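You operate a simulated robot arm through the tools that you are given. There is no shell and no other tool.

You are at the controls of a simulated robot arm. One attempt, no reset.

## Task
Weld the two wire ends in the welder together with 4 strokes.
Fine: first zero the counter, shut both clamps and lock the die latch; leave the wire clamped.

Only the result counts: the job must be done as asked and must still hold three seconds after the hand-in. Knocking over, shifting, dropping, spilling or breaking anything else fails it.

## Robot
A 6-joint arm with a two-finger gripper, fixed in place. Base frame: the origin is on the floor under the middle of its stand, x ahead of it, y to its left, z up. Units: m, degrees, N and s.
It reaches about 1.572 m from its shoulder. Its first joint turns from -166.0 to 166.0 degrees. Payload 2.45 kg.
The tool frame sits at the grasp point between the pads (the TCP): z along the fingers, y along the line on which they close. The tips reach 0.02 m beyond it. The gripper opens to 0.14 m; its body begins 0.168 m behind the TCP.
Orientation is that of the tool frame in the base frame, as [roll, pitch, yaw] about the fixed x, y, z axes, in that order (R = Rz(yaw) Ry(pitch) Rx(roll)). With the fingers straight down and closing along the base's y, the tool's x points along the base's -x, its y along +y and its z along -z.

## Interface
- The arm moves only by the tool apply_moves. Its arguments are lists of equal length, an entry for each row: "angular": the turn, a rotation vector about the base's x, y, z in degrees, a list of three; "dp": the shift along the base's x, y, z in m, a list of three; "claw": the finger opening in m, from 0 to 0.14. In form: {"angular": [[wx, wy, wz], ...], "dp": [[x, y, z], ...], "claw": [claw, ...]}. A call has 1 to 20 rows; each row shifts and turns the commanded pose from where the row before left it. Rows are played at 5 a second. More than 0.05 m and 8.6 degrees between two rows, or a gripper value outside its range, and nothing of the call is played. Where a pose cannot be reached the arm comes as near as it can. A force on the tool above 90 N (or 10 N above the force at the start of the call, whichever is more), or a blocked arm, ends the call early, and 0.2 s more pass. Each finger travels about 0.045 m/s and halts on what it meets, pressing with about 38 N; the grip force reading is that of the motor and also rises with nothing between the fingers. The clock runs only during rows and for 0.2 s after the last one: add rows that do not move to give the fingers time. It gives the time, the measured TCP pose, the force on the tool (base axes), the opening and the grip force at its end, in the units of the frame above (readings bear some noise), with the torque about the TCP (base axes, N m) and any sound that the robot's microphone picked up, and new pictures: "show" is both (left out), scene, wrist or none.
- Cameras (640 x 400 px; columns grow to the right, rows downward): "scene" is fixed at [0.2204, 0.5001, 1.5854]; the picture's right is [-0.42, -0.91, 0.00], its down [-0.56, 0.26, -0.78] and it looks along [0.71, -0.33, -0.62] (base axes); focal length 347 px, centre (320, 200). "wrist" rides on the gripper at [0.078, 0.011, -0.209] in the tool frame; the picture's right is [-0.14, 0.99, 0.00], its down [-0.92, -0.13, -0.37] and it looks along [-0.37, -0.05, 0.93] (tool axes); focal length 280 px, centre (320, 200).
- measure_at(camera, pixels): for up to 12 pixels [column, row] of the newest picture of that camera ("zoom" is the newest enlarged one), the place [x, y, z] in the base frame of the surface seen there, good to about 0.003 m. It takes no simulated time.
- zoom(camera, box): a new picture of the part [left, top, right, bottom] of that camera's present view, enlarged. It takes no simulated time.
- hand_in(): hands the job in; it is judged then, once.

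Open the gripper and draw the arm clear of the work before you hand the job in, unless the task says otherwise.

The tools are called after "Emit:" as a command line: name --argument value ..., lists and objects as JSON in quotes. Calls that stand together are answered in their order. apply_moves: Moves the arm, as the interface text tells. Its arguments: {"type":"object","properties":{"angular":{"type":"array","items":{"type":"array","items":{"type":"number"}}},"dp":{"type":"array","items":{"type":"array","items":{"type":"number"}}},"claw":{"type":"array","items":{"type":"number"}},"show":{"type":"string","enum":["both","scene","wrist","none"]}},"required":["angular","dp","claw"]} The other tools are called the same way: measure_at (camera, pixels) gives the place of the surface under pixels of a picture; zoom (camera, box) takes an enlarged picture of a part of a camera's view; hand_in () hands the job in.

At the start:

```text
t: 0.0
tcp_pos: [0.6475, 0.3567, 1.3495]
tool_rot: [-179.9, 0.0, -179.9]
ft_force: [-0.7, 0.3, 0.5]
torque: [-0.03, 0.0, 0.02]
opening: 0.14
grip_force: 0.0
```

scene: 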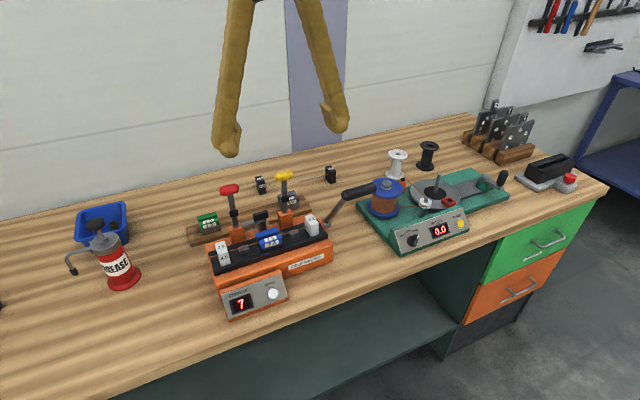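
wrist: 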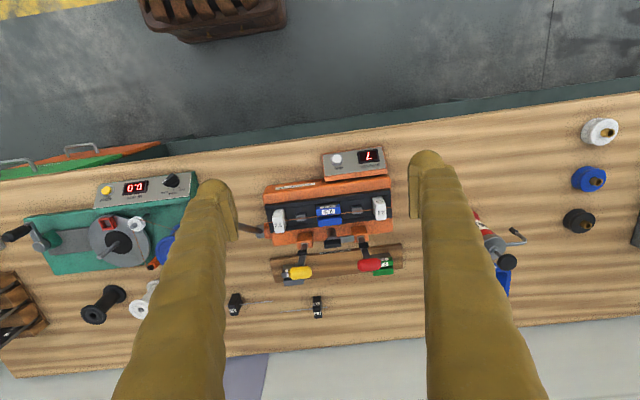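

I see the orange welder near (270,250) in the scene with a counter showing 7, two levers (red and yellow), a black die latch and a black handle. I zoom in to look at the details.

Emit:
zoom --camera "scene" --box '[180, 160, 420, 330]'

Emit:
zoom --camera "wrist" --box '[220, 130, 440, 330]'

```text
2.35 times, centred on (300, 245) of scene
```

zoom: 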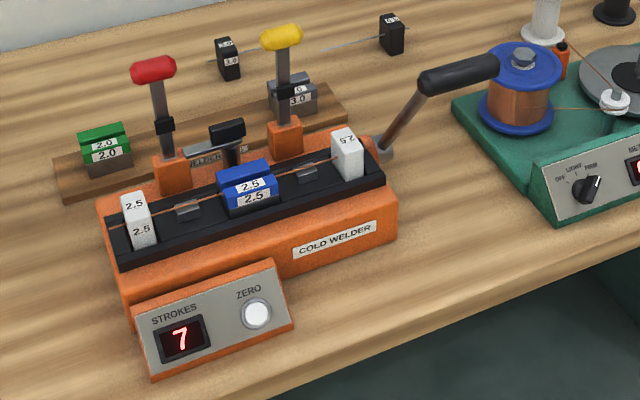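

```text
2.00 times, centred on (330, 230) of wrist
```

zoom: 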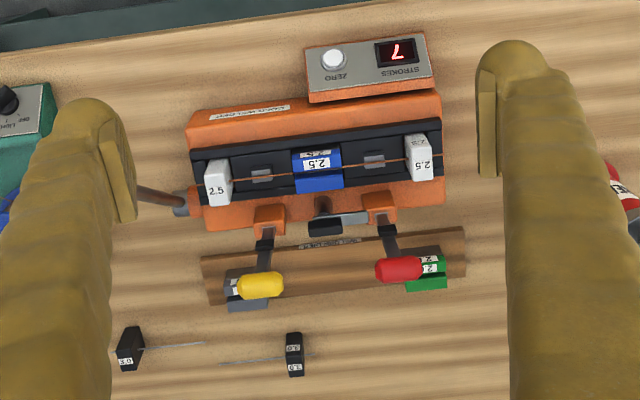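

The dies and tags all read 2.5 (blue die in place); the clamp levers are upright. I measure key points in the wrist picture: the levers, button, latch, and handle.

Emit:
measure_at --camera "zoom" --pixels '[[333, 58], [260, 285], [400, 268], [268, 213], [380, 204], [338, 223], [318, 180], [218, 183], [420, 160], [262, 176], [374, 161], [180, 205]]'

Emit:
measure_at --camera "scene" --pixels '[[229, 189], [284, 176], [273, 293], [236, 235], [289, 217], [260, 217], [355, 193], [375, 187], [326, 222], [340, 207], [345, 194], [311, 224]]'

```text
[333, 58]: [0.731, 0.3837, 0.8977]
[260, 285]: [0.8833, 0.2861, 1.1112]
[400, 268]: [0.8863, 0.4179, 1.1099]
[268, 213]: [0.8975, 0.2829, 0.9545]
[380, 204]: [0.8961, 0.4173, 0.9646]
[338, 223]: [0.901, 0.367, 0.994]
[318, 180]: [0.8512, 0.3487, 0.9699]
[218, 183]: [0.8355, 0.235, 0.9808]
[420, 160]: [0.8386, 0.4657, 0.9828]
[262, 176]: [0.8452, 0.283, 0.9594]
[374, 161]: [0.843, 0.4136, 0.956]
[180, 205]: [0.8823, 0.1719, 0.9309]
```

```text
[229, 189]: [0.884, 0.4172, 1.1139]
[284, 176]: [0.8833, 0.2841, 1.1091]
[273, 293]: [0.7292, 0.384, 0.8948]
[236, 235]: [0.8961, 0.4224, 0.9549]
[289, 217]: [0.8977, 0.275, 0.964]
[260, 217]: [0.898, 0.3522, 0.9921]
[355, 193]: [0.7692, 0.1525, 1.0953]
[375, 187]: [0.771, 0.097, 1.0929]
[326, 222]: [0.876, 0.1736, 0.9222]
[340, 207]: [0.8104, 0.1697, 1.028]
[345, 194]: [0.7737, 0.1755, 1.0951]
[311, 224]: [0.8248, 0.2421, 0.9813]
```

Levers' knobs are at about z 1.11 over pivots at x≈0.897; the handle's grip spans y≈0.18–0.08 at (0.77, 1.095). I zoom closer on the latch, handle, and panel.

Emit:
zoom --camera "scene" --box '[215, 170, 315, 250]'

Emit:
zoom --camera "scene" --box '[300, 165, 420, 245]'

Emit:
zoom --camera "wrist" --box '[290, 180, 390, 270]'

Emit:
zoom --camera "scene" --box '[215, 260, 305, 325]'

```text
5.00 times, centred on (265, 210) of scene
```

zoom: 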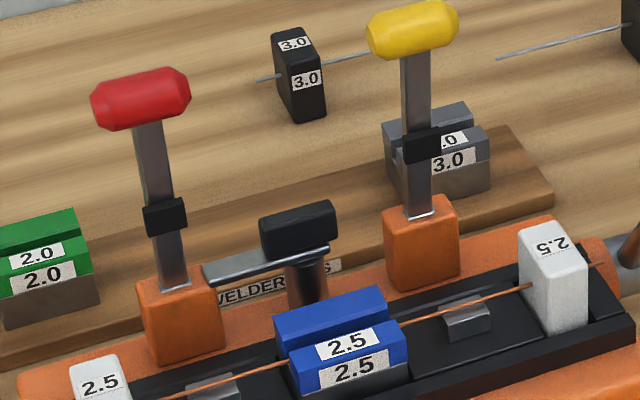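

```text
5.00 times, centred on (360, 205) of scene
```

zoom: 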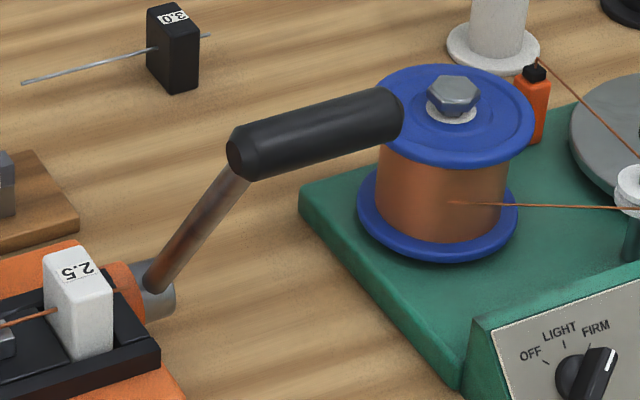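

```text
4.44 times, centred on (340, 225) of wrist
```

zoom: 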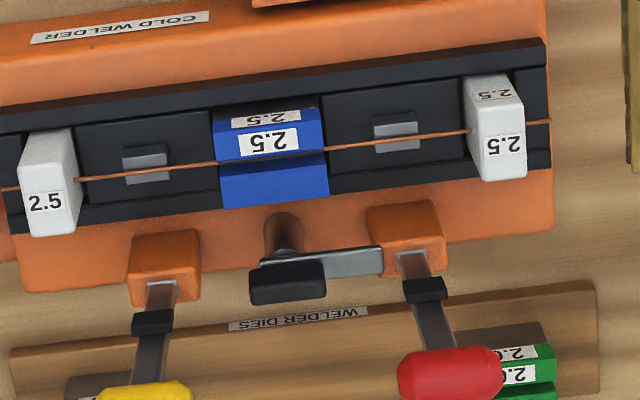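

```text
6.15 times, centred on (260, 292) of scene
```

zoom: 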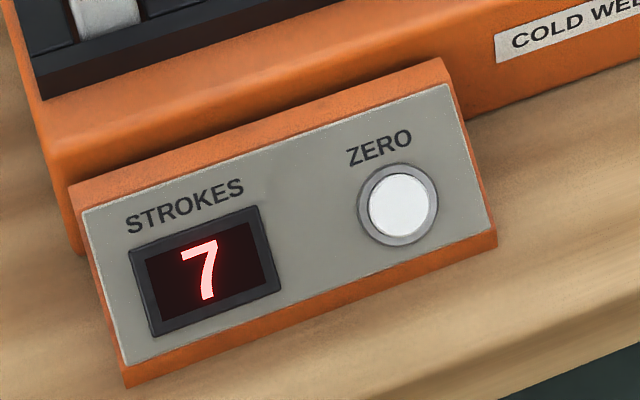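

The latch is a swivel bar on a post with a black knob on top; its bar now points toward the red lever (off the die). I measure the panel's plane, latch, and handle points.

Emit:
measure_at --camera "zoom" --pixels '[[100, 225], [435, 100], [480, 225], [140, 345], [400, 203], [300, 250], [380, 175], [425, 235]]'

Emit:
zoom --camera "wrist" --box '[290, 180, 390, 270]'

```text
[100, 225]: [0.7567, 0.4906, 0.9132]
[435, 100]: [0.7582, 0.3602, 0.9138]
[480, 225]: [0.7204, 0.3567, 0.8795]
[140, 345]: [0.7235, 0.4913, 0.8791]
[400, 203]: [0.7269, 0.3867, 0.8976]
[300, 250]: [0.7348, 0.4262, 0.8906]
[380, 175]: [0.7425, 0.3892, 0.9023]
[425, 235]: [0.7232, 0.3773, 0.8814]
```

```text
4.44 times, centred on (340, 225) of wrist
```

zoom: 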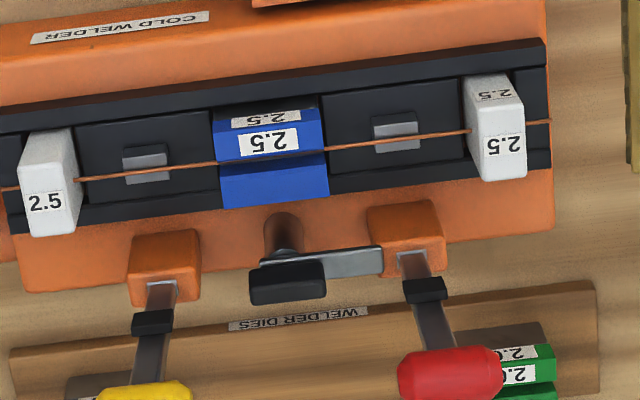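

The panel slopes ~42° (normal ≈ [-0.67, 0, 0.75]). Now I measure latch pixels: knob (288,283), bar end (380,262), and post (285,235) in the zoom, plus clamp arms.

Emit:
measure_at --camera "zoom" --pixels '[[258, 270], [320, 265], [262, 283], [318, 278], [288, 297], [340, 262], [376, 250], [376, 270], [285, 225], [153, 322], [424, 290], [450, 380]]'

Emit:
measure_at --camera "wrist" --pixels '[[262, 229], [245, 228], [240, 222], [330, 190], [330, 210], [330, 216], [345, 270], [390, 255], [290, 271], [375, 263], [380, 208], [280, 217]]'

```text
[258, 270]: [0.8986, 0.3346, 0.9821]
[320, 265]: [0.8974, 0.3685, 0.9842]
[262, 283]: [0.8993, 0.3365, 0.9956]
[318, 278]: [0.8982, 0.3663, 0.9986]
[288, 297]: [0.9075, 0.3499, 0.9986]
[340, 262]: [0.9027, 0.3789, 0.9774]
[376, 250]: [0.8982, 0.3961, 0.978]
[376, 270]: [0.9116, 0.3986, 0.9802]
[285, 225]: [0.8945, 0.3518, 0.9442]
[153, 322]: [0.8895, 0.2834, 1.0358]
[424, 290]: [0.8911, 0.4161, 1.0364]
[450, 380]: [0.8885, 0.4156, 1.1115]
```

```text
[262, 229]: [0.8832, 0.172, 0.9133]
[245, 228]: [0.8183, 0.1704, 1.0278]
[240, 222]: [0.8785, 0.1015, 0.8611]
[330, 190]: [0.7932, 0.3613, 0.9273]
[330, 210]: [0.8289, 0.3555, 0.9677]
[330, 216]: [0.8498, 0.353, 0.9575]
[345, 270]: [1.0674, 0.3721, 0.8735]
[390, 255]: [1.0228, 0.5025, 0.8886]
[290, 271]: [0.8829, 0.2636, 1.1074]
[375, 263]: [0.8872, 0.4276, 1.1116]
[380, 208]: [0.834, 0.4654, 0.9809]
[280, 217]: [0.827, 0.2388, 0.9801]
```

Knob of the latch is at about (0.905, 0.351, 0.99). First I zero the counter: I close the fingers, tilt the tool 42° to match the panel, and move to a standoff 8 cm in front of the white button (0.728, 0.386, 0.898).

Emit:
apply_moves --angular '[[0, -4.2, 0], [0, -4.2, 0], [0, -4.2, 0], [0, -4.2, 0], [0, -4.2, 0], [0, -4.2, 0], [0, -4.2, 0], [0, -4.2, 0], [0, -4.2, 0], [0, -4.2, 0], [0, 0, 0], [0, 0, 0]]' --dp '[[0.00138, 0.00293, -0.03775], [0.00138, 0.00293, -0.03775], [0.00138, 0.00293, -0.03775], [0.00138, 0.00293, -0.03775], [0.00138, 0.00293, -0.03775], [0.00138, 0.00293, -0.03775], [0.00138, 0.00293, -0.03775], [0.00138, 0.00293, -0.03775], [0.00138, 0.00293, -0.03775], [0.00138, 0.00293, -0.03775], [0, 0, 0], [0, 0, 0]]' --claw '[0, 0, 0, 0, 0, 0, 0, 0, 0, 0, 0, 0]'

```text
t: 2.6
tcp_pos: [0.6622, 0.3871, 0.9715]
tool_rot: [180.0, 42.0, -179.9]
ft_force: [-0.1, -0.2, 0.0]
torque: [-0.02, 0.02, 0.01]
opening: 0.0001
grip_force: 29.6
```

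scene: 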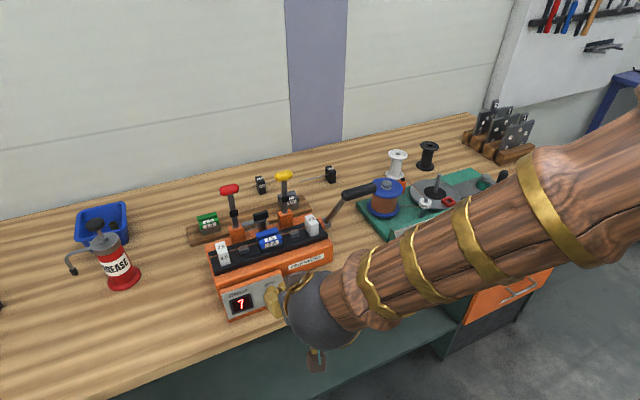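
wrist: 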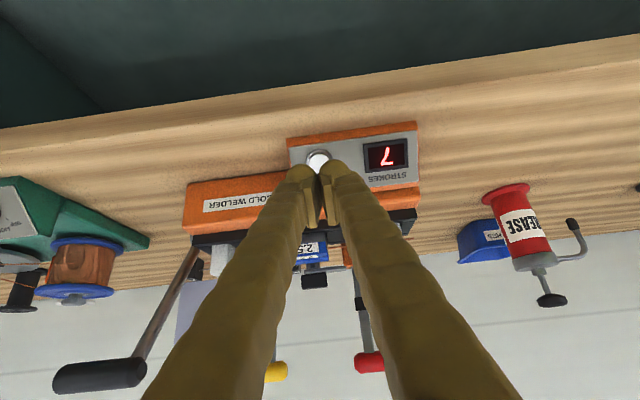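

The fingers are closed and pointing at the button (wrist px ~(318,157)). I zoom the wrist view to check the alignment and re-measure.

Emit:
zoom --camera "wrist" --box '[270, 115, 390, 190]'

Emit:
measure_at --camera "wrist" --pixels '[[318, 155], [312, 156], [324, 156], [318, 150], [300, 150], [340, 150], [295, 130], [415, 122], [295, 142], [410, 170], [320, 107], [320, 160]]'

```text
5.33 times, centred on (330, 152) of wrist
```

zoom: 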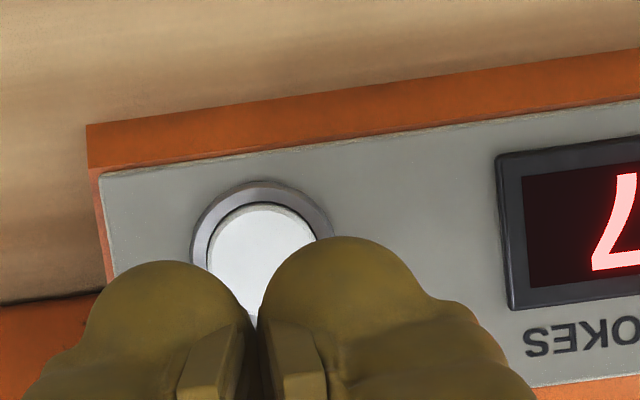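

```text
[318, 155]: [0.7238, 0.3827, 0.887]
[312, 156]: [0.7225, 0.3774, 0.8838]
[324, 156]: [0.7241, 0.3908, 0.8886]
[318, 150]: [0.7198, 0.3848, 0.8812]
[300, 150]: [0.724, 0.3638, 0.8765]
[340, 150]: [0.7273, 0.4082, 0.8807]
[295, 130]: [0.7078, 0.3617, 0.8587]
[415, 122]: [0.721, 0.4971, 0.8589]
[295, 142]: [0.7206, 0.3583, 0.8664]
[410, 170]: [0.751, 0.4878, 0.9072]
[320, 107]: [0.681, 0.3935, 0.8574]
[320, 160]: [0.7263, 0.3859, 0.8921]
```

The bulbous fingertips straddle the button, so I shift −y by 17 mm to let one fingertip's apex face the button and advance 6.5 cm along the panel normal.

Emit:
apply_moves --angular '[[0, 0, 0], [0, 0, 0], [0, 0, 0], [0, 0, 0]]' --dp '[[0, -0.0175, 0], [0.0217, 0, -0.0241], [0.0217, 0, -0.0241], [0, 0, 0]]' --claw '[0, 0, 0, 0]'

Emit:
zoom --camera "wrist" --box '[270, 115, 390, 190]'

Emit:
zoom --camera "scene" --box '[215, 250, 315, 325]'

```text
t: 3.6
tcp_pos: [0.7046, 0.369, 0.9234]
tool_rot: [-180.0, 42.0, -179.9]
ft_force: [-0.2, -0.1, 0.2]
torque: [-0.01, 0.02, 0.01]
opening: 0.0
grip_force: 29.5
```

scene: 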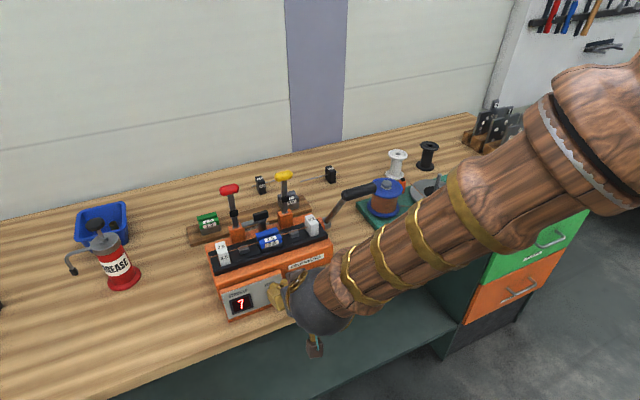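
wrist: 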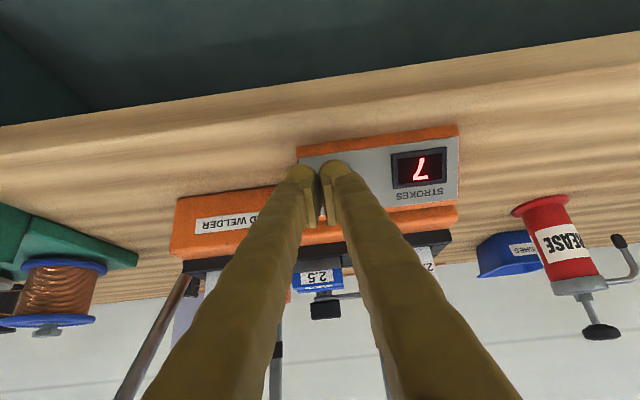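

```text
5.33 times, centred on (330, 152) of wrist
```

zoom: 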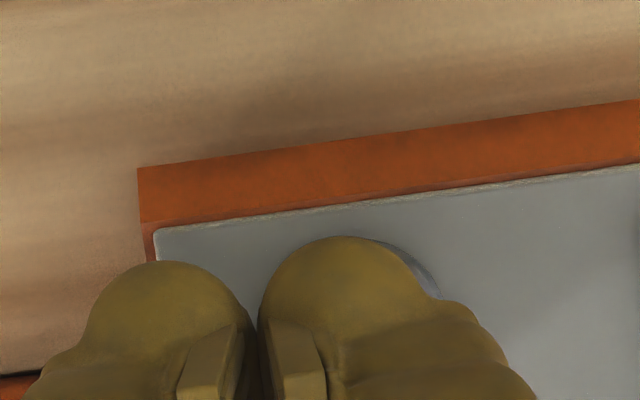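

```text
5.33 times, centred on (265, 288) of scene
```

zoom: 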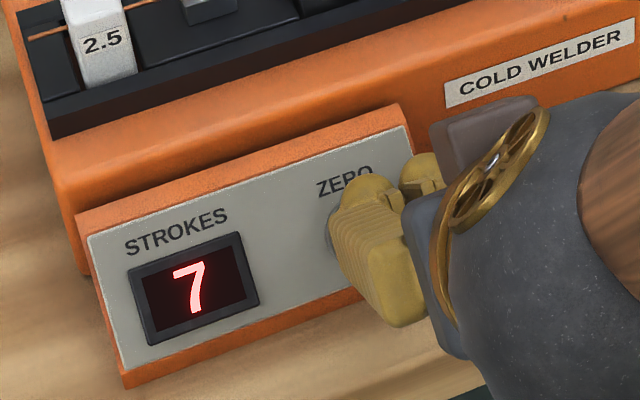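

The fingertip now covers the button about 1.5 cm away. I advance in 3 mm steps, watching force and sound.

Emit:
apply_moves --angular '[[0, 0, 0], [0, 0, 0], [0, 0, 0], [0, 0, 0], [0, 0, 0]]' --dp '[[0.002, 0, -0.00223], [0.002, 0, -0.00223], [0.002, 0, -0.00223], [0.002, 0, -0.00223], [0.002, 0, -0.00223]]' --claw '[0, 0, 0, 0, 0]' --show "scene"

```text
t: 4.8
tcp_pos: [0.7156, 0.3683, 0.913]
tool_rot: [179.9, 42.1, 180.0]
ft_force: [-0.6, 0.4, 0.5]
torque: [0.01, 0.01, -0.01]
opening: 0.0003
grip_force: 29.3
```

scene: 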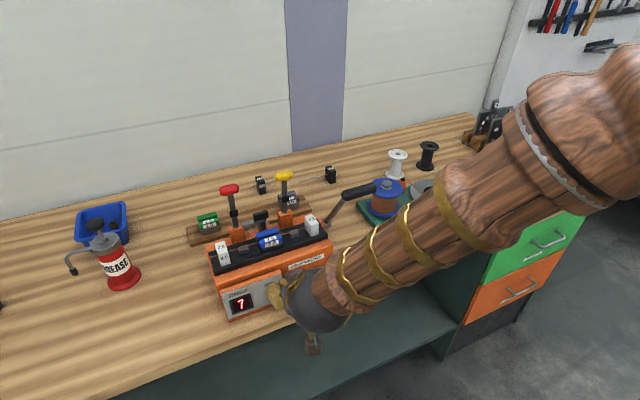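

No contact yet (force ~0). I continue in 2 mm steps.

Emit:
apply_moves --angular '[[0, 0, 0], [0, 0, 0], [0, 0, 0]]' --dp '[[0.00134, 0, -0.00149], [0.00134, 0, -0.00149], [0.00134, 0, -0.00149]]' --claw '[0, 0, 0]' --show "scene"

Emit:
zoom --camera "scene" --box '[215, 250, 315, 325]'

```text
t: 5.6
tcp_pos: [0.7188, 0.369, 0.908]
tool_rot: [179.9, 42.0, -179.9]
ft_force: [-4.0, -1.7, 2.0]
torque: [0.0, -0.02, 0.01]
opening: 0.0
grip_force: 29.5
heard: click
```

scene: 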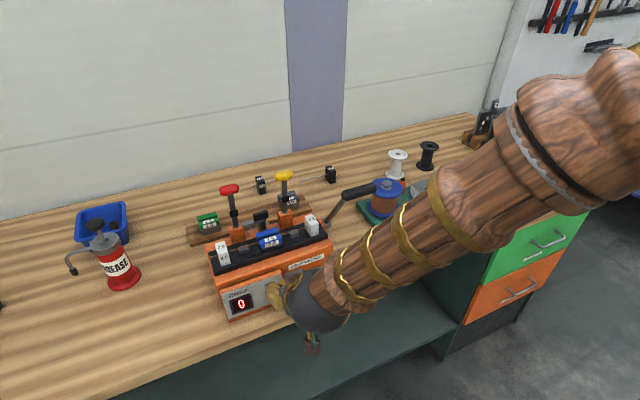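

```text
5.33 times, centred on (265, 288) of scene
```

zoom: 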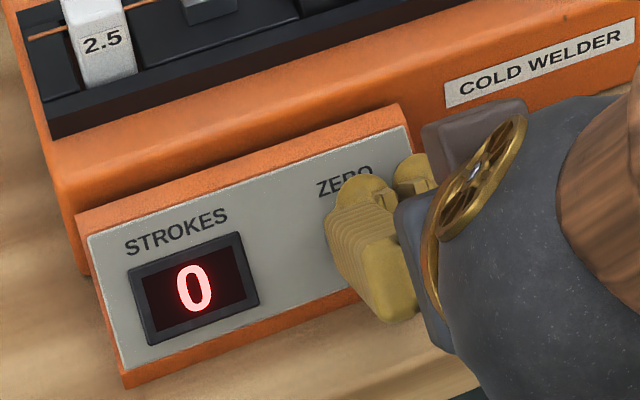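

Click heard and the counter reads 0. I retreat along the normal, straighten the tool while rising, and move over to a point behind the red lever.

Emit:
apply_moves --angular '[[0, 0, 0], [0, 0, 0], [0, 7, 0], [0, 7, 0], [0, 7, 0], [0, 7, 0], [0, 7, 0], [0, 7, 0], [0, 0, 0], [0, 0, 0], [0, 0, 0], [0, 0, 0], [0, 0, 0], [0, 0, 0], [0, 0, 0]]' --dp '[[-0.03, 0, 0.0334], [-0.03, 0, 0.0334], [0, 0, 0.046], [0, 0, 0.046], [0, 0, 0.046], [0, 0, 0.046], [0, 0, 0.046], [0, 0, 0.046], [0.0475, 0.008, 0], [0.0475, 0.008, 0], [0.0475, 0.008, 0], [0.0475, 0.008, 0], [0.0475, 0.008, 0], [0.0475, 0.008, 0], [0, 0, 0]]' --claw '[0, 0, 0, 0, 0, 0, 0, 0, 0, 0, 0, 0, 0, 0, 0]'

Emit:
zoom --camera "scene" --box '[180, 130, 420, 330]'

```text
t: 8.8
tcp_pos: [0.945, 0.4162, 1.2499]
tool_rot: [179.9, 0.0, -179.9]
ft_force: [0.5, 0.6, -0.9]
torque: [0.01, 0.01, 0.02]
opening: 0.0
grip_force: 29.3
```

scene: 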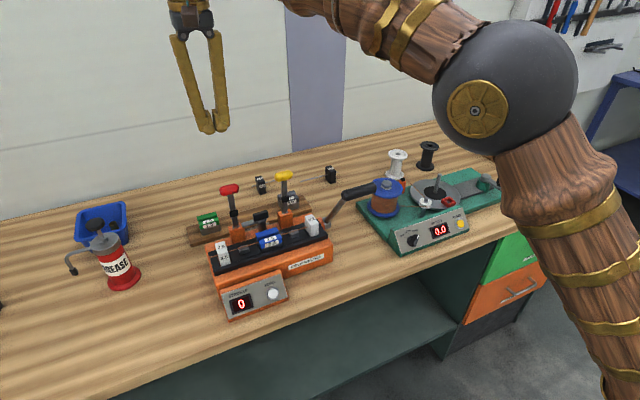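
wrist: 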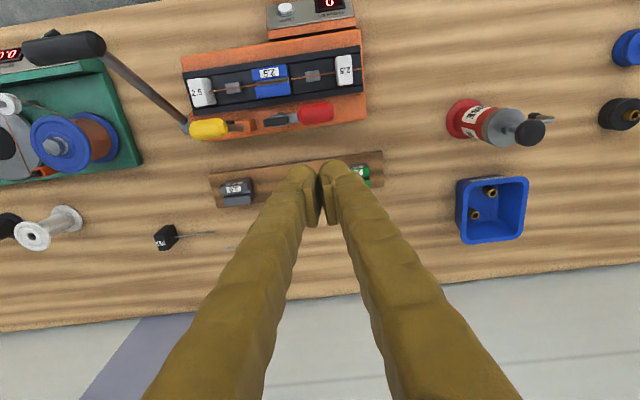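

```text
2.00 times, centred on (300, 230) of scene
```

zoom: 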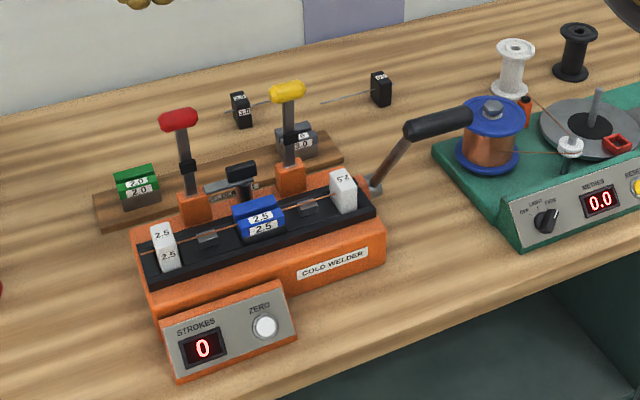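

The counter holds 0 and the fist is behind the red lever. I measure the knob edges and lever from this top view for the arc.

Emit:
measure_at --camera "wrist" --pixels '[[302, 114], [316, 112], [331, 110], [316, 105], [316, 120], [285, 118], [270, 120], [240, 124], [208, 128], [208, 136], [208, 120], [192, 128]]'

Emit:
zoom --camera "wrist" --box '[175, 60, 375, 160]'

```text
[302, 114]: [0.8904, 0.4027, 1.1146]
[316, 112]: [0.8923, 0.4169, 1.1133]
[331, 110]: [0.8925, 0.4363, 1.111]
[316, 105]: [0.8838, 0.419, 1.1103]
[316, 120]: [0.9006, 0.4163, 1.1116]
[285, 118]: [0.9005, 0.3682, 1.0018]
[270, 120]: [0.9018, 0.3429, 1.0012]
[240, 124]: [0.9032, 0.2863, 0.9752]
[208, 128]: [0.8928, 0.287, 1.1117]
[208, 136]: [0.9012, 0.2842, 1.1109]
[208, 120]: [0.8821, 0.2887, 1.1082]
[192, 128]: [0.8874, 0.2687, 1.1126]
```

```text
3.20 times, centred on (275, 110) of wrist
```

zoom: 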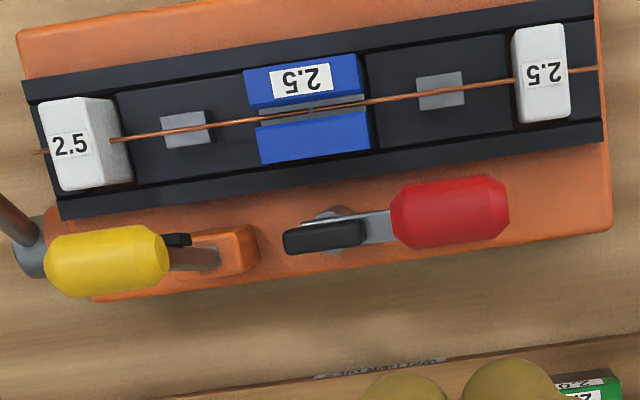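

Red knob spans x 0.881–0.904, y 0.397–0.440, z to 1.114. I lower the fist behind it (tip at ~1.085) and then push 2 cm in −x to make contact.

Emit:
apply_moves --angular '[[0, 0, 0], [0, 0, 0], [0, 0, 0], [0, 0, 0], [0, 0, 0], [0, 0, 0]]' --dp '[[0, 0.001, -0.048], [0, 0, -0.048], [0, 0, -0.048], [-0.008, 0, 0], [-0.008, 0, 0], [-0.008, 0, 0]]' --claw '[0, 0, 0, 0, 0, 0]'

Emit:
zoom --camera "scene" --box '[180, 130, 420, 330]'

```text
t: 10.2
tcp_pos: [0.9202, 0.4175, 1.1061]
tool_rot: [-180.0, 0.0, 179.9]
ft_force: [1.7, 0.2, 0.5]
torque: [-0.03, -0.02, -0.01]
opening: 0.0001
grip_force: 29.8
```

scene: 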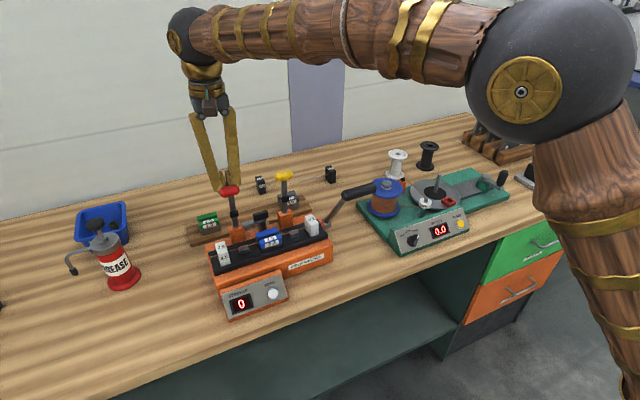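
wrist: 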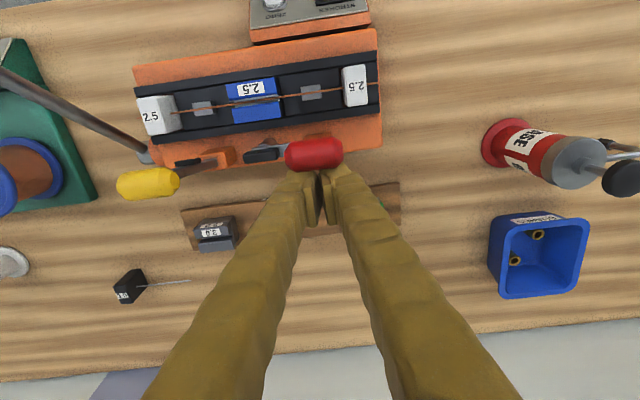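

```text
2.00 times, centred on (300, 230) of scene
```

zoom: 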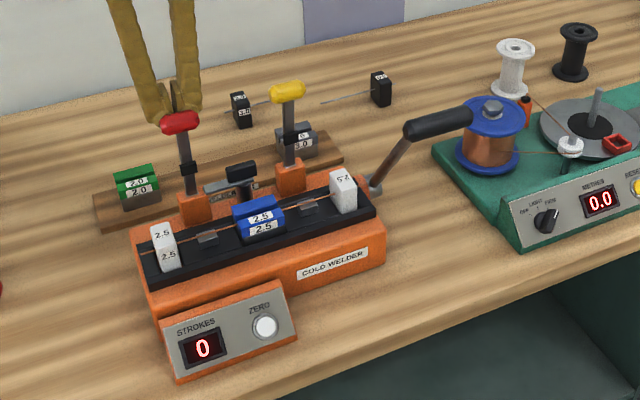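

Light contact (1.7 N) with the knob at wrist px (314,153). I now push along the lever's arc to about 45° forward.

Emit:
apply_moves --angular '[[0, 0, 0], [0, 0, 0], [0, 0, 0], [0, 0, 0], [0, 0, 0], [0, 0, 0], [0, 0, 0], [0, 0, 0]]' --dp '[[-0.0118, 0, 0.0009], [-0.0117, 0, 0.0009], [-0.0128, 0, -0.0018], [-0.0128, 0, -0.0019], [-0.0123, 0, -0.004], [-0.0122, 0, -0.0041], [-0.0114, 0, -0.0061], [-0.0113, 0, -0.0062]]' --claw '[0, 0, 0, 0, 0, 0, 0, 0]'

Emit:
zoom --camera "scene" --box '[180, 130, 420, 330]'

```text
t: 12.0
tcp_pos: [0.8223, 0.4165, 1.0836]
tool_rot: [180.0, 0.1, -179.9]
ft_force: [-0.2, 0.4, 0.3]
torque: [0.0, 0.01, 0.0]
opening: 0.0
grip_force: 29.4
```

scene: 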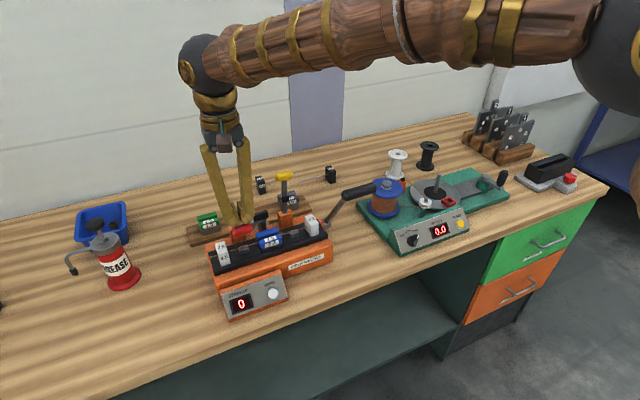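
wrist: 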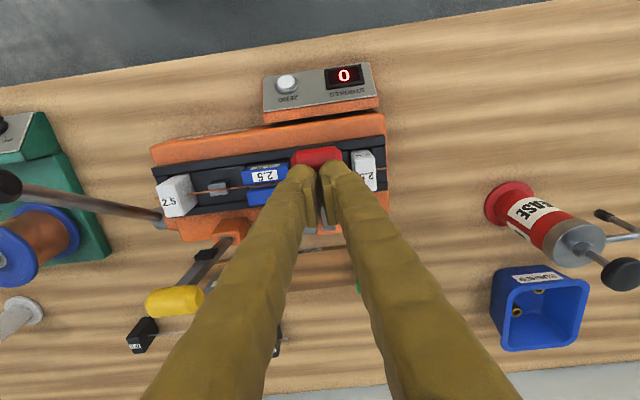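

```text
2.00 times, centred on (300, 230) of scene
```

zoom: 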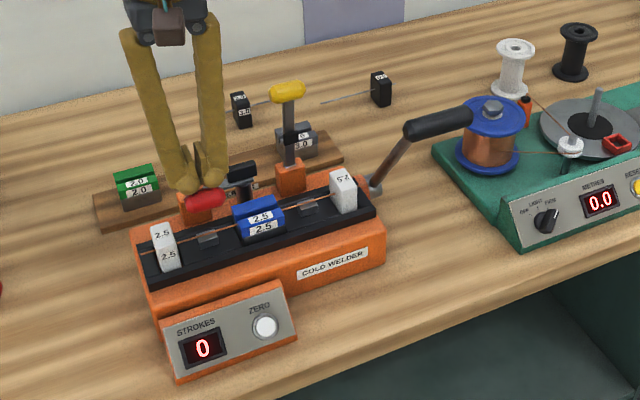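

The lever follows (red knob at wrist px (315,157), still with light force). I continue the arc down to ~80°.

Emit:
apply_moves --angular '[[0, 0, 0], [0, 0, 0], [0, 0, 0], [0, 0, 0], [0, 0, 0], [0, 0, 0]]' --dp '[[-0.0102, 0, -0.008], [-0.0101, 0, -0.0079], [-0.0086, 0, -0.0096], [-0.0085, 0, -0.0097], [-0.0068, 0, -0.011], [-0.0067, 0, -0.011]]' --claw '[0, 0, 0, 0, 0, 0]'

Emit:
zoom --camera "scene" --box '[180, 130, 420, 330]'

```text
t: 13.4
tcp_pos: [0.7721, 0.4179, 1.0272]
tool_rot: [-180.0, 0.1, -180.0]
ft_force: [-0.2, 0.6, 0.5]
torque: [-0.03, -0.02, -0.04]
opening: 0.0002
grip_force: 29.2
```

scene: 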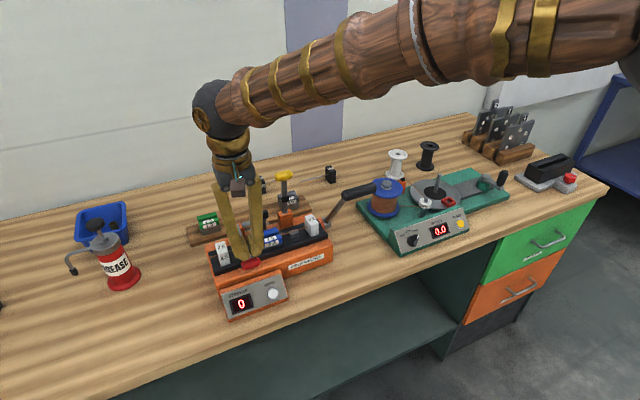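
wrist: 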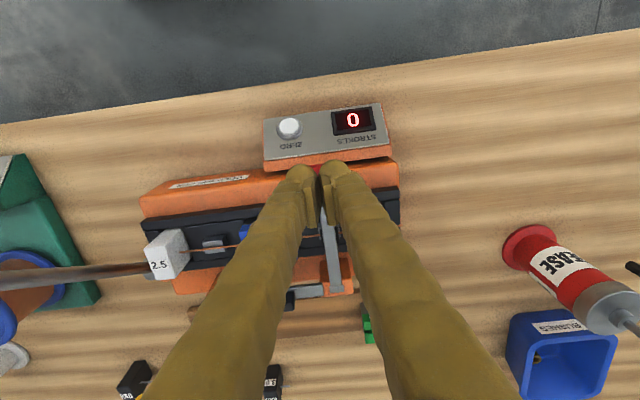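

```text
2.00 times, centred on (300, 230) of scene
```

zoom: 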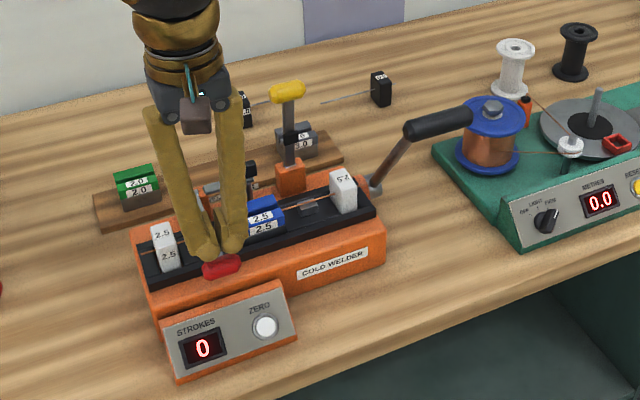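

The lever is almost down (knob at scene zoom (222,267)). I press further down in small steps, listening for the click.

Emit:
apply_moves --angular '[[0, 0, 0], [0, 0, 0], [0, 0, 0], [0, 0, 0]]' --dp '[[-0.0025, 0, -0.006], [-0.0018, 0, -0.006], [-0.001, 0, -0.006], [-0.0005, 0, -0.006]]' --claw '[0, 0, 0, 0]'

Emit:
zoom --camera "scene" --box '[180, 130, 420, 330]'

```text
t: 14.4
tcp_pos: [0.7653, 0.4164, 1.0057]
tool_rot: [179.9, 0.1, -179.9]
ft_force: [-4.2, -3.8, 24.5]
torque: [-0.08, -0.1, 0.01]
opening: 0.0061
grip_force: 30.0
```

scene: 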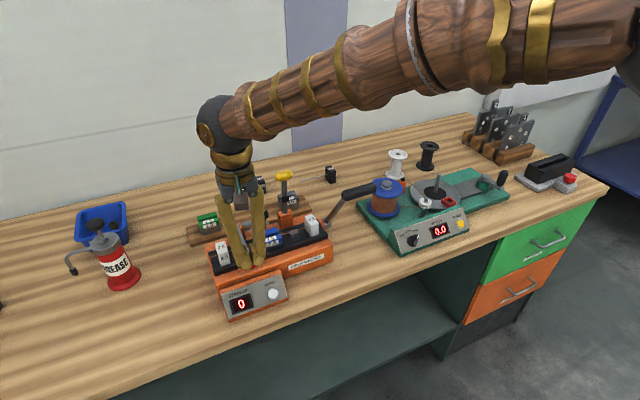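
wrist: 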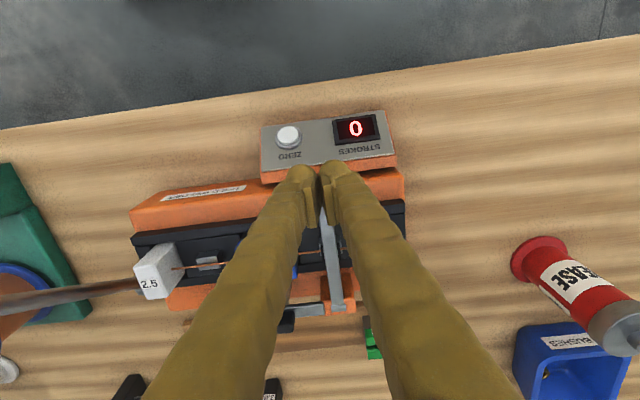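

```text
2.00 times, centred on (300, 230) of scene
```

zoom: 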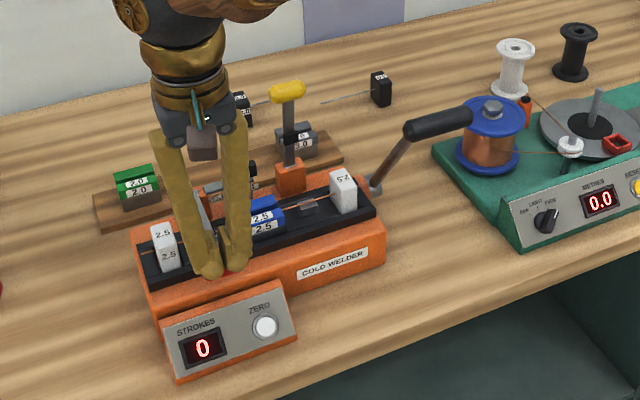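

Force rose to 24.5 N with no click, and the fingers were wedged open slightly by the knob. I lift up and look at the lever's position.

Emit:
apply_moves --angular '[[0, 0, 0], [0, 0, 0], [0, 0, 0], [0, 0, 0]]' --dp '[[0, 0, 0.02], [0, 0, 0.045], [0, 0, 0.045], [0, 0, 0.02]]' --claw '[0, 0, 0, 0]'

Emit:
zoom --camera "wrist" --box '[180, 90, 440, 260]'

Emit:
zoom --camera "scene" --box '[200, 190, 340, 300]'

```text
t: 15.4
tcp_pos: [0.7682, 0.4182, 1.1311]
tool_rot: [-180.0, 0.0, -179.9]
ft_force: [0.4, 0.3, 0.8]
torque: [-0.01, -0.01, 0.01]
opening: 0.0003
grip_force: 29.0
```

scene: 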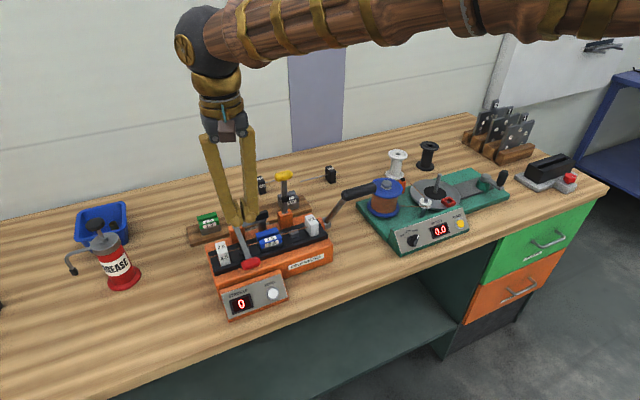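
wrist: 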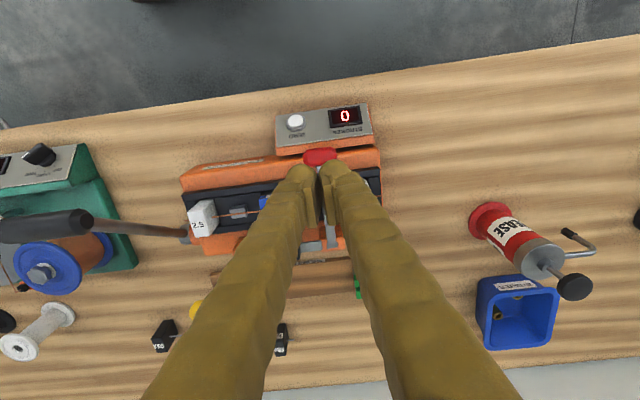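

```text
2.35 times, centred on (310, 175) of wrist
```

zoom: 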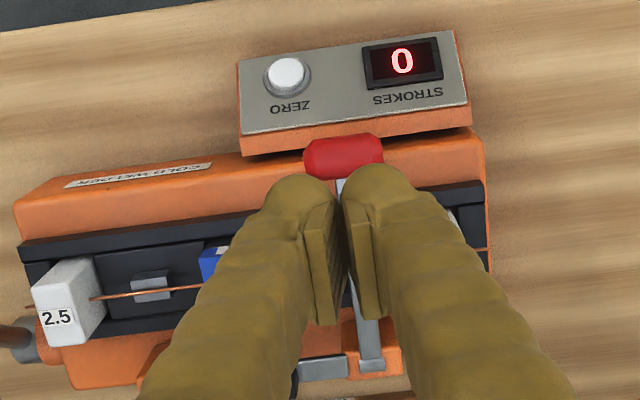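

```text
3.64 times, centred on (270, 245) of scene
```

zoom: 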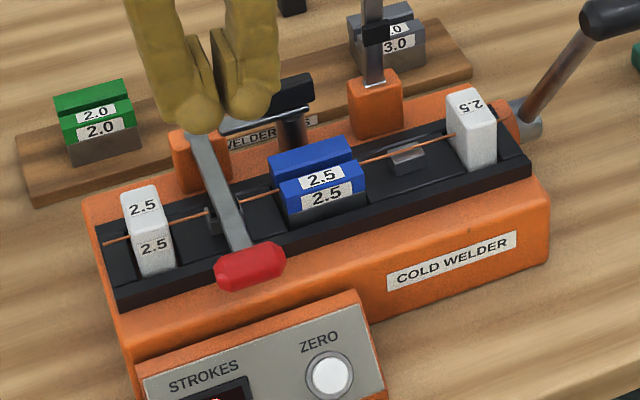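

The red lever now lies forward over the wire. I measure along its shaft and the collar to judge whether it is fully shut.

Emit:
measure_at --camera "zoom" --pixels '[[250, 262], [265, 255], [225, 200], [236, 230], [205, 155], [213, 220], [196, 140], [258, 243], [250, 280], [230, 266]]'

Emit:
zoom --camera "scene" --box '[225, 220, 285, 275]'

```text
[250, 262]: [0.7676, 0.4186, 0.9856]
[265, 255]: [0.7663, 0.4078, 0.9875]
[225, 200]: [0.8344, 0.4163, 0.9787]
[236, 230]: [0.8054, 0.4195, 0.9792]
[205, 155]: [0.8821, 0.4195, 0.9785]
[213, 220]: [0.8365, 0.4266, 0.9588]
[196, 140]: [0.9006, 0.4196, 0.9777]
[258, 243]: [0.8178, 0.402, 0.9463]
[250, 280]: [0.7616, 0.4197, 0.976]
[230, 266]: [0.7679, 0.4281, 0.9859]
```

```text
7.27 times, centred on (255, 248) of scene
```

zoom: 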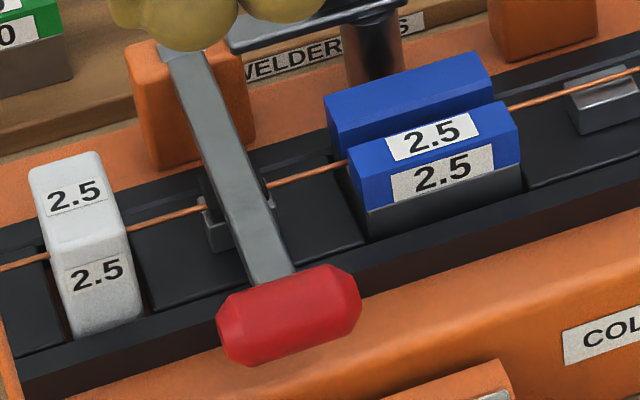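

The red lever's shaft is exactly level (z≈0.979 along its length), so it is fully down on the wire. I now go up and over to a point behind the yellow lever (y≈0.2855).

Emit:
apply_moves --angular '[[0, 0, 0], [0, 0, 0], [0, 0, 0], [0, 0, 0], [0, 0, 0], [0, 0, 0], [0, 0, 0], [0, 0, 0], [0, 0, 0]]' --dp '[[0, 0, 0.0397], [0, 0, 0.0397], [0, 0, 0.0397], [0.0354, -0.0265, 0], [0.0354, -0.0265, 0], [0.0354, -0.0265, 0], [0.0354, -0.0265, 0], [0.0354, -0.0265, 0], [0, 0, 0]]' --claw '[0, 0, 0, 0, 0, 0, 0, 0, 0]'

Emit:
zoom --camera "wrist" --box '[220, 60, 460, 210]'

```text
t: 17.4
tcp_pos: [0.9439, 0.2842, 1.254]
tool_rot: [179.9, 0.0, -179.8]
ft_force: [0.2, 0.6, 0.2]
torque: [0.0, 0.02, -0.01]
opening: 0.0
grip_force: 29.5
```

scene: 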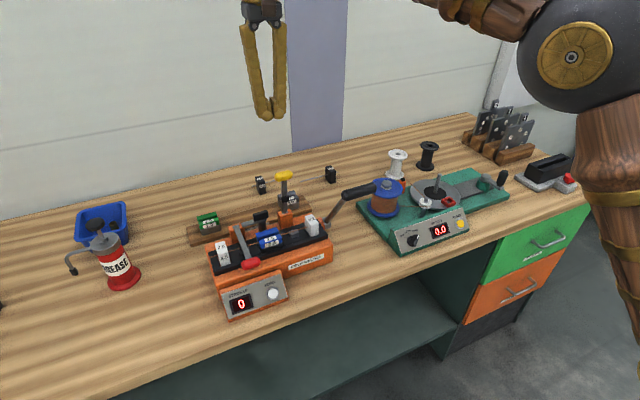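
wrist: 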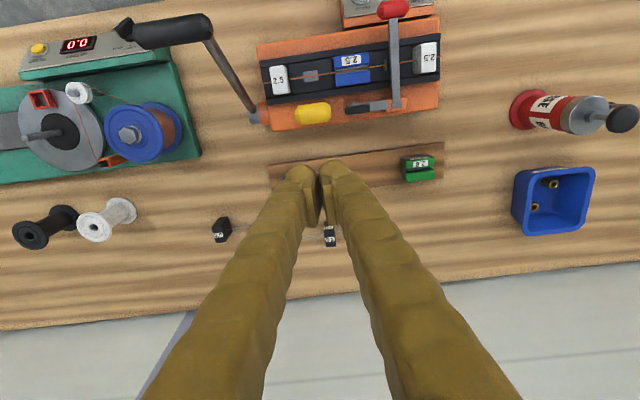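

```text
2.67 times, centred on (340, 135) of wrist
```

zoom: 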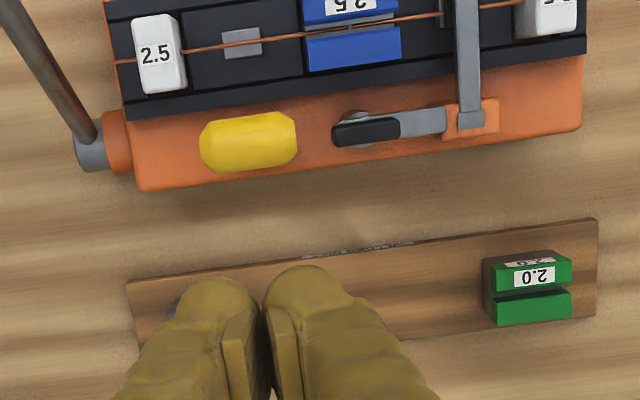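

The red clamp stays down; the yellow knob is dead ahead (wrist px (312,112)). I lower behind it and push it along the same arc to ~45°.

Emit:
apply_moves --angular '[[0, 0, 0], [0, 0, 0], [0, 0, 0], [0, 0, 0], [0, 0, 0], [0, 0, 0], [0, 0, 0], [0, 0, 0], [0, 0, 0], [0, 0, 0], [0, 0, 0], [0, 0, 0], [0, 0, 0], [0, 0, 0]]' --dp '[[0, 0.001, -0.048], [0, 0, -0.048], [0, 0, -0.049], [-0.008, 0, 0], [-0.008, 0, 0], [-0.008, 0, 0], [-0.0118, 0, 0.0009], [-0.0117, 0, 0.0009], [-0.0128, 0, -0.0018], [-0.0128, 0, -0.0019], [-0.0123, 0, -0.004], [-0.0122, 0, -0.0041], [-0.0114, 0, -0.0061], [-0.0113, 0, -0.0062]]' --claw '[0, 0, 0, 0, 0, 0, 0, 0, 0, 0, 0, 0, 0, 0]'

Emit:
zoom --camera "scene" --box '[180, 130, 420, 330]'

```text
t: 20.4
tcp_pos: [0.8223, 0.2846, 1.0873]
tool_rot: [180.0, 0.1, -180.0]
ft_force: [0.4, -0.3, 0.5]
torque: [0.05, 0.01, -0.02]
opening: 0.0
grip_force: 29.7
```

scene: 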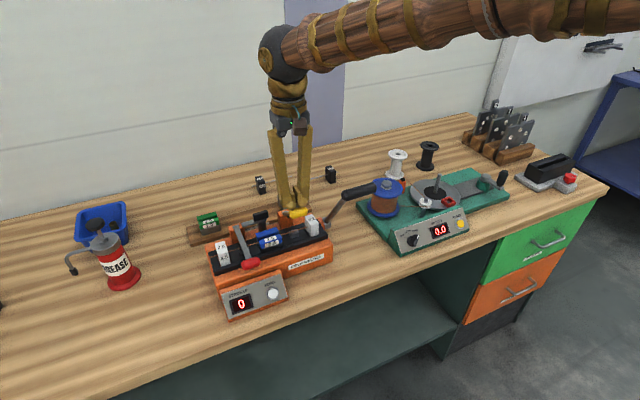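
wrist: 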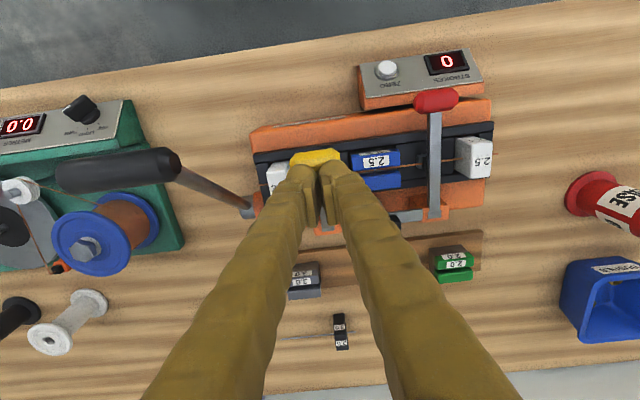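

```text
2.00 times, centred on (300, 230) of scene
```

zoom: 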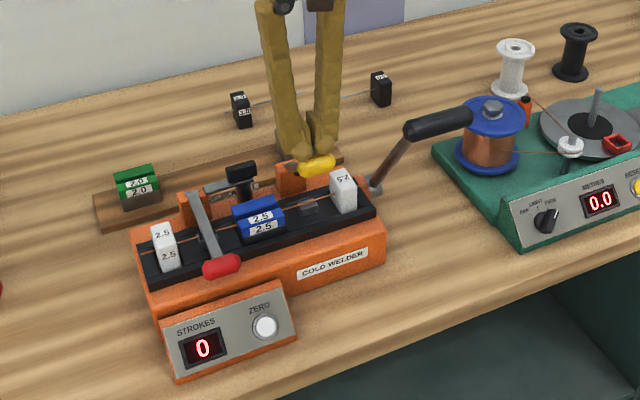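

The yellow lever is following (knob at wrist px (315,158)). I continue the arc and press it down the same way.

Emit:
apply_moves --angular '[[0, 0, 0], [0, 0, 0], [0, 0, 0], [0, 0, 0], [0, 0, 0], [0, 0, 0], [0, 0, 0], [0, 0, 0], [0, 0, 0], [0, 0, 0]]' --dp '[[-0.0102, 0, -0.008], [-0.0101, 0, -0.0079], [-0.0086, 0, -0.0096], [-0.0085, 0, -0.0097], [-0.0068, 0, -0.011], [-0.0067, 0, -0.011], [-0.0025, 0, -0.007], [-0.0018, 0, -0.007], [-0.001, 0, -0.007], [-0.0005, 0, -0.0065]]' --claw '[0, 0, 0, 0, 0, 0, 0, 0, 0, 0]'

Emit:
zoom --camera "scene" --box '[180, 130, 420, 330]'

```text
t: 22.6
tcp_pos: [0.7671, 0.2868, 1.0039]
tool_rot: [179.9, 0.2, -179.9]
ft_force: [-6.8, 0.3, 55.1]
torque: [-0.03, -0.21, -0.01]
opening: 0.0061
grip_force: 29.5
```

scene: 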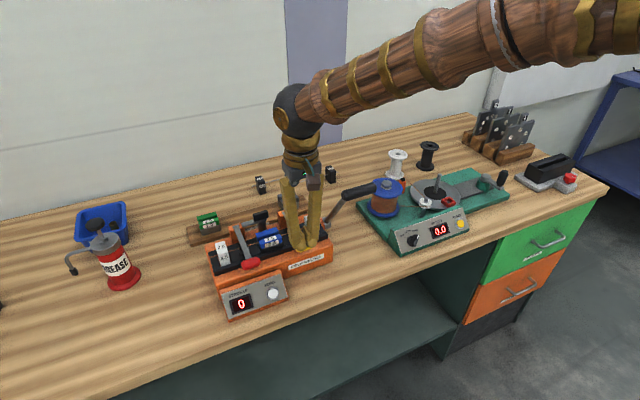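
wrist: 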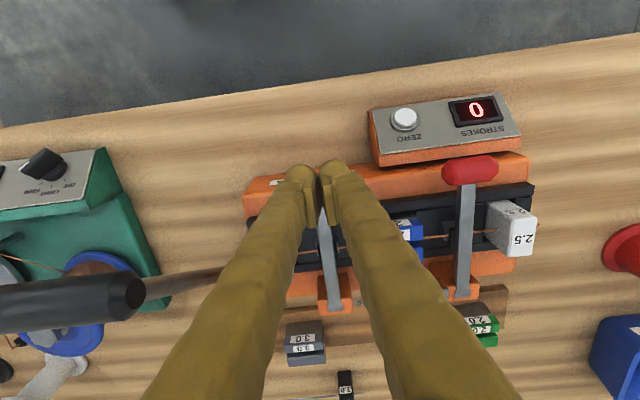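

```text
2.00 times, centred on (300, 230) of scene
```

zoom: 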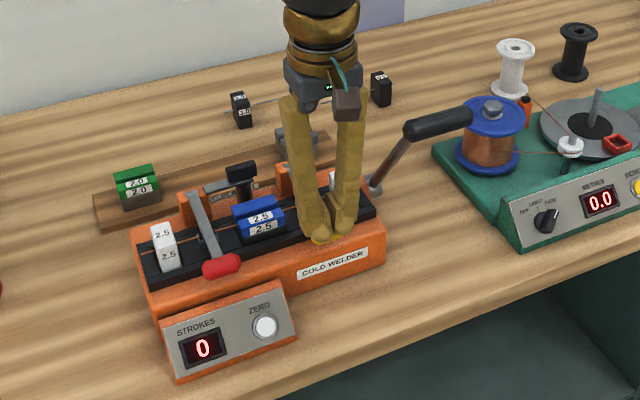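

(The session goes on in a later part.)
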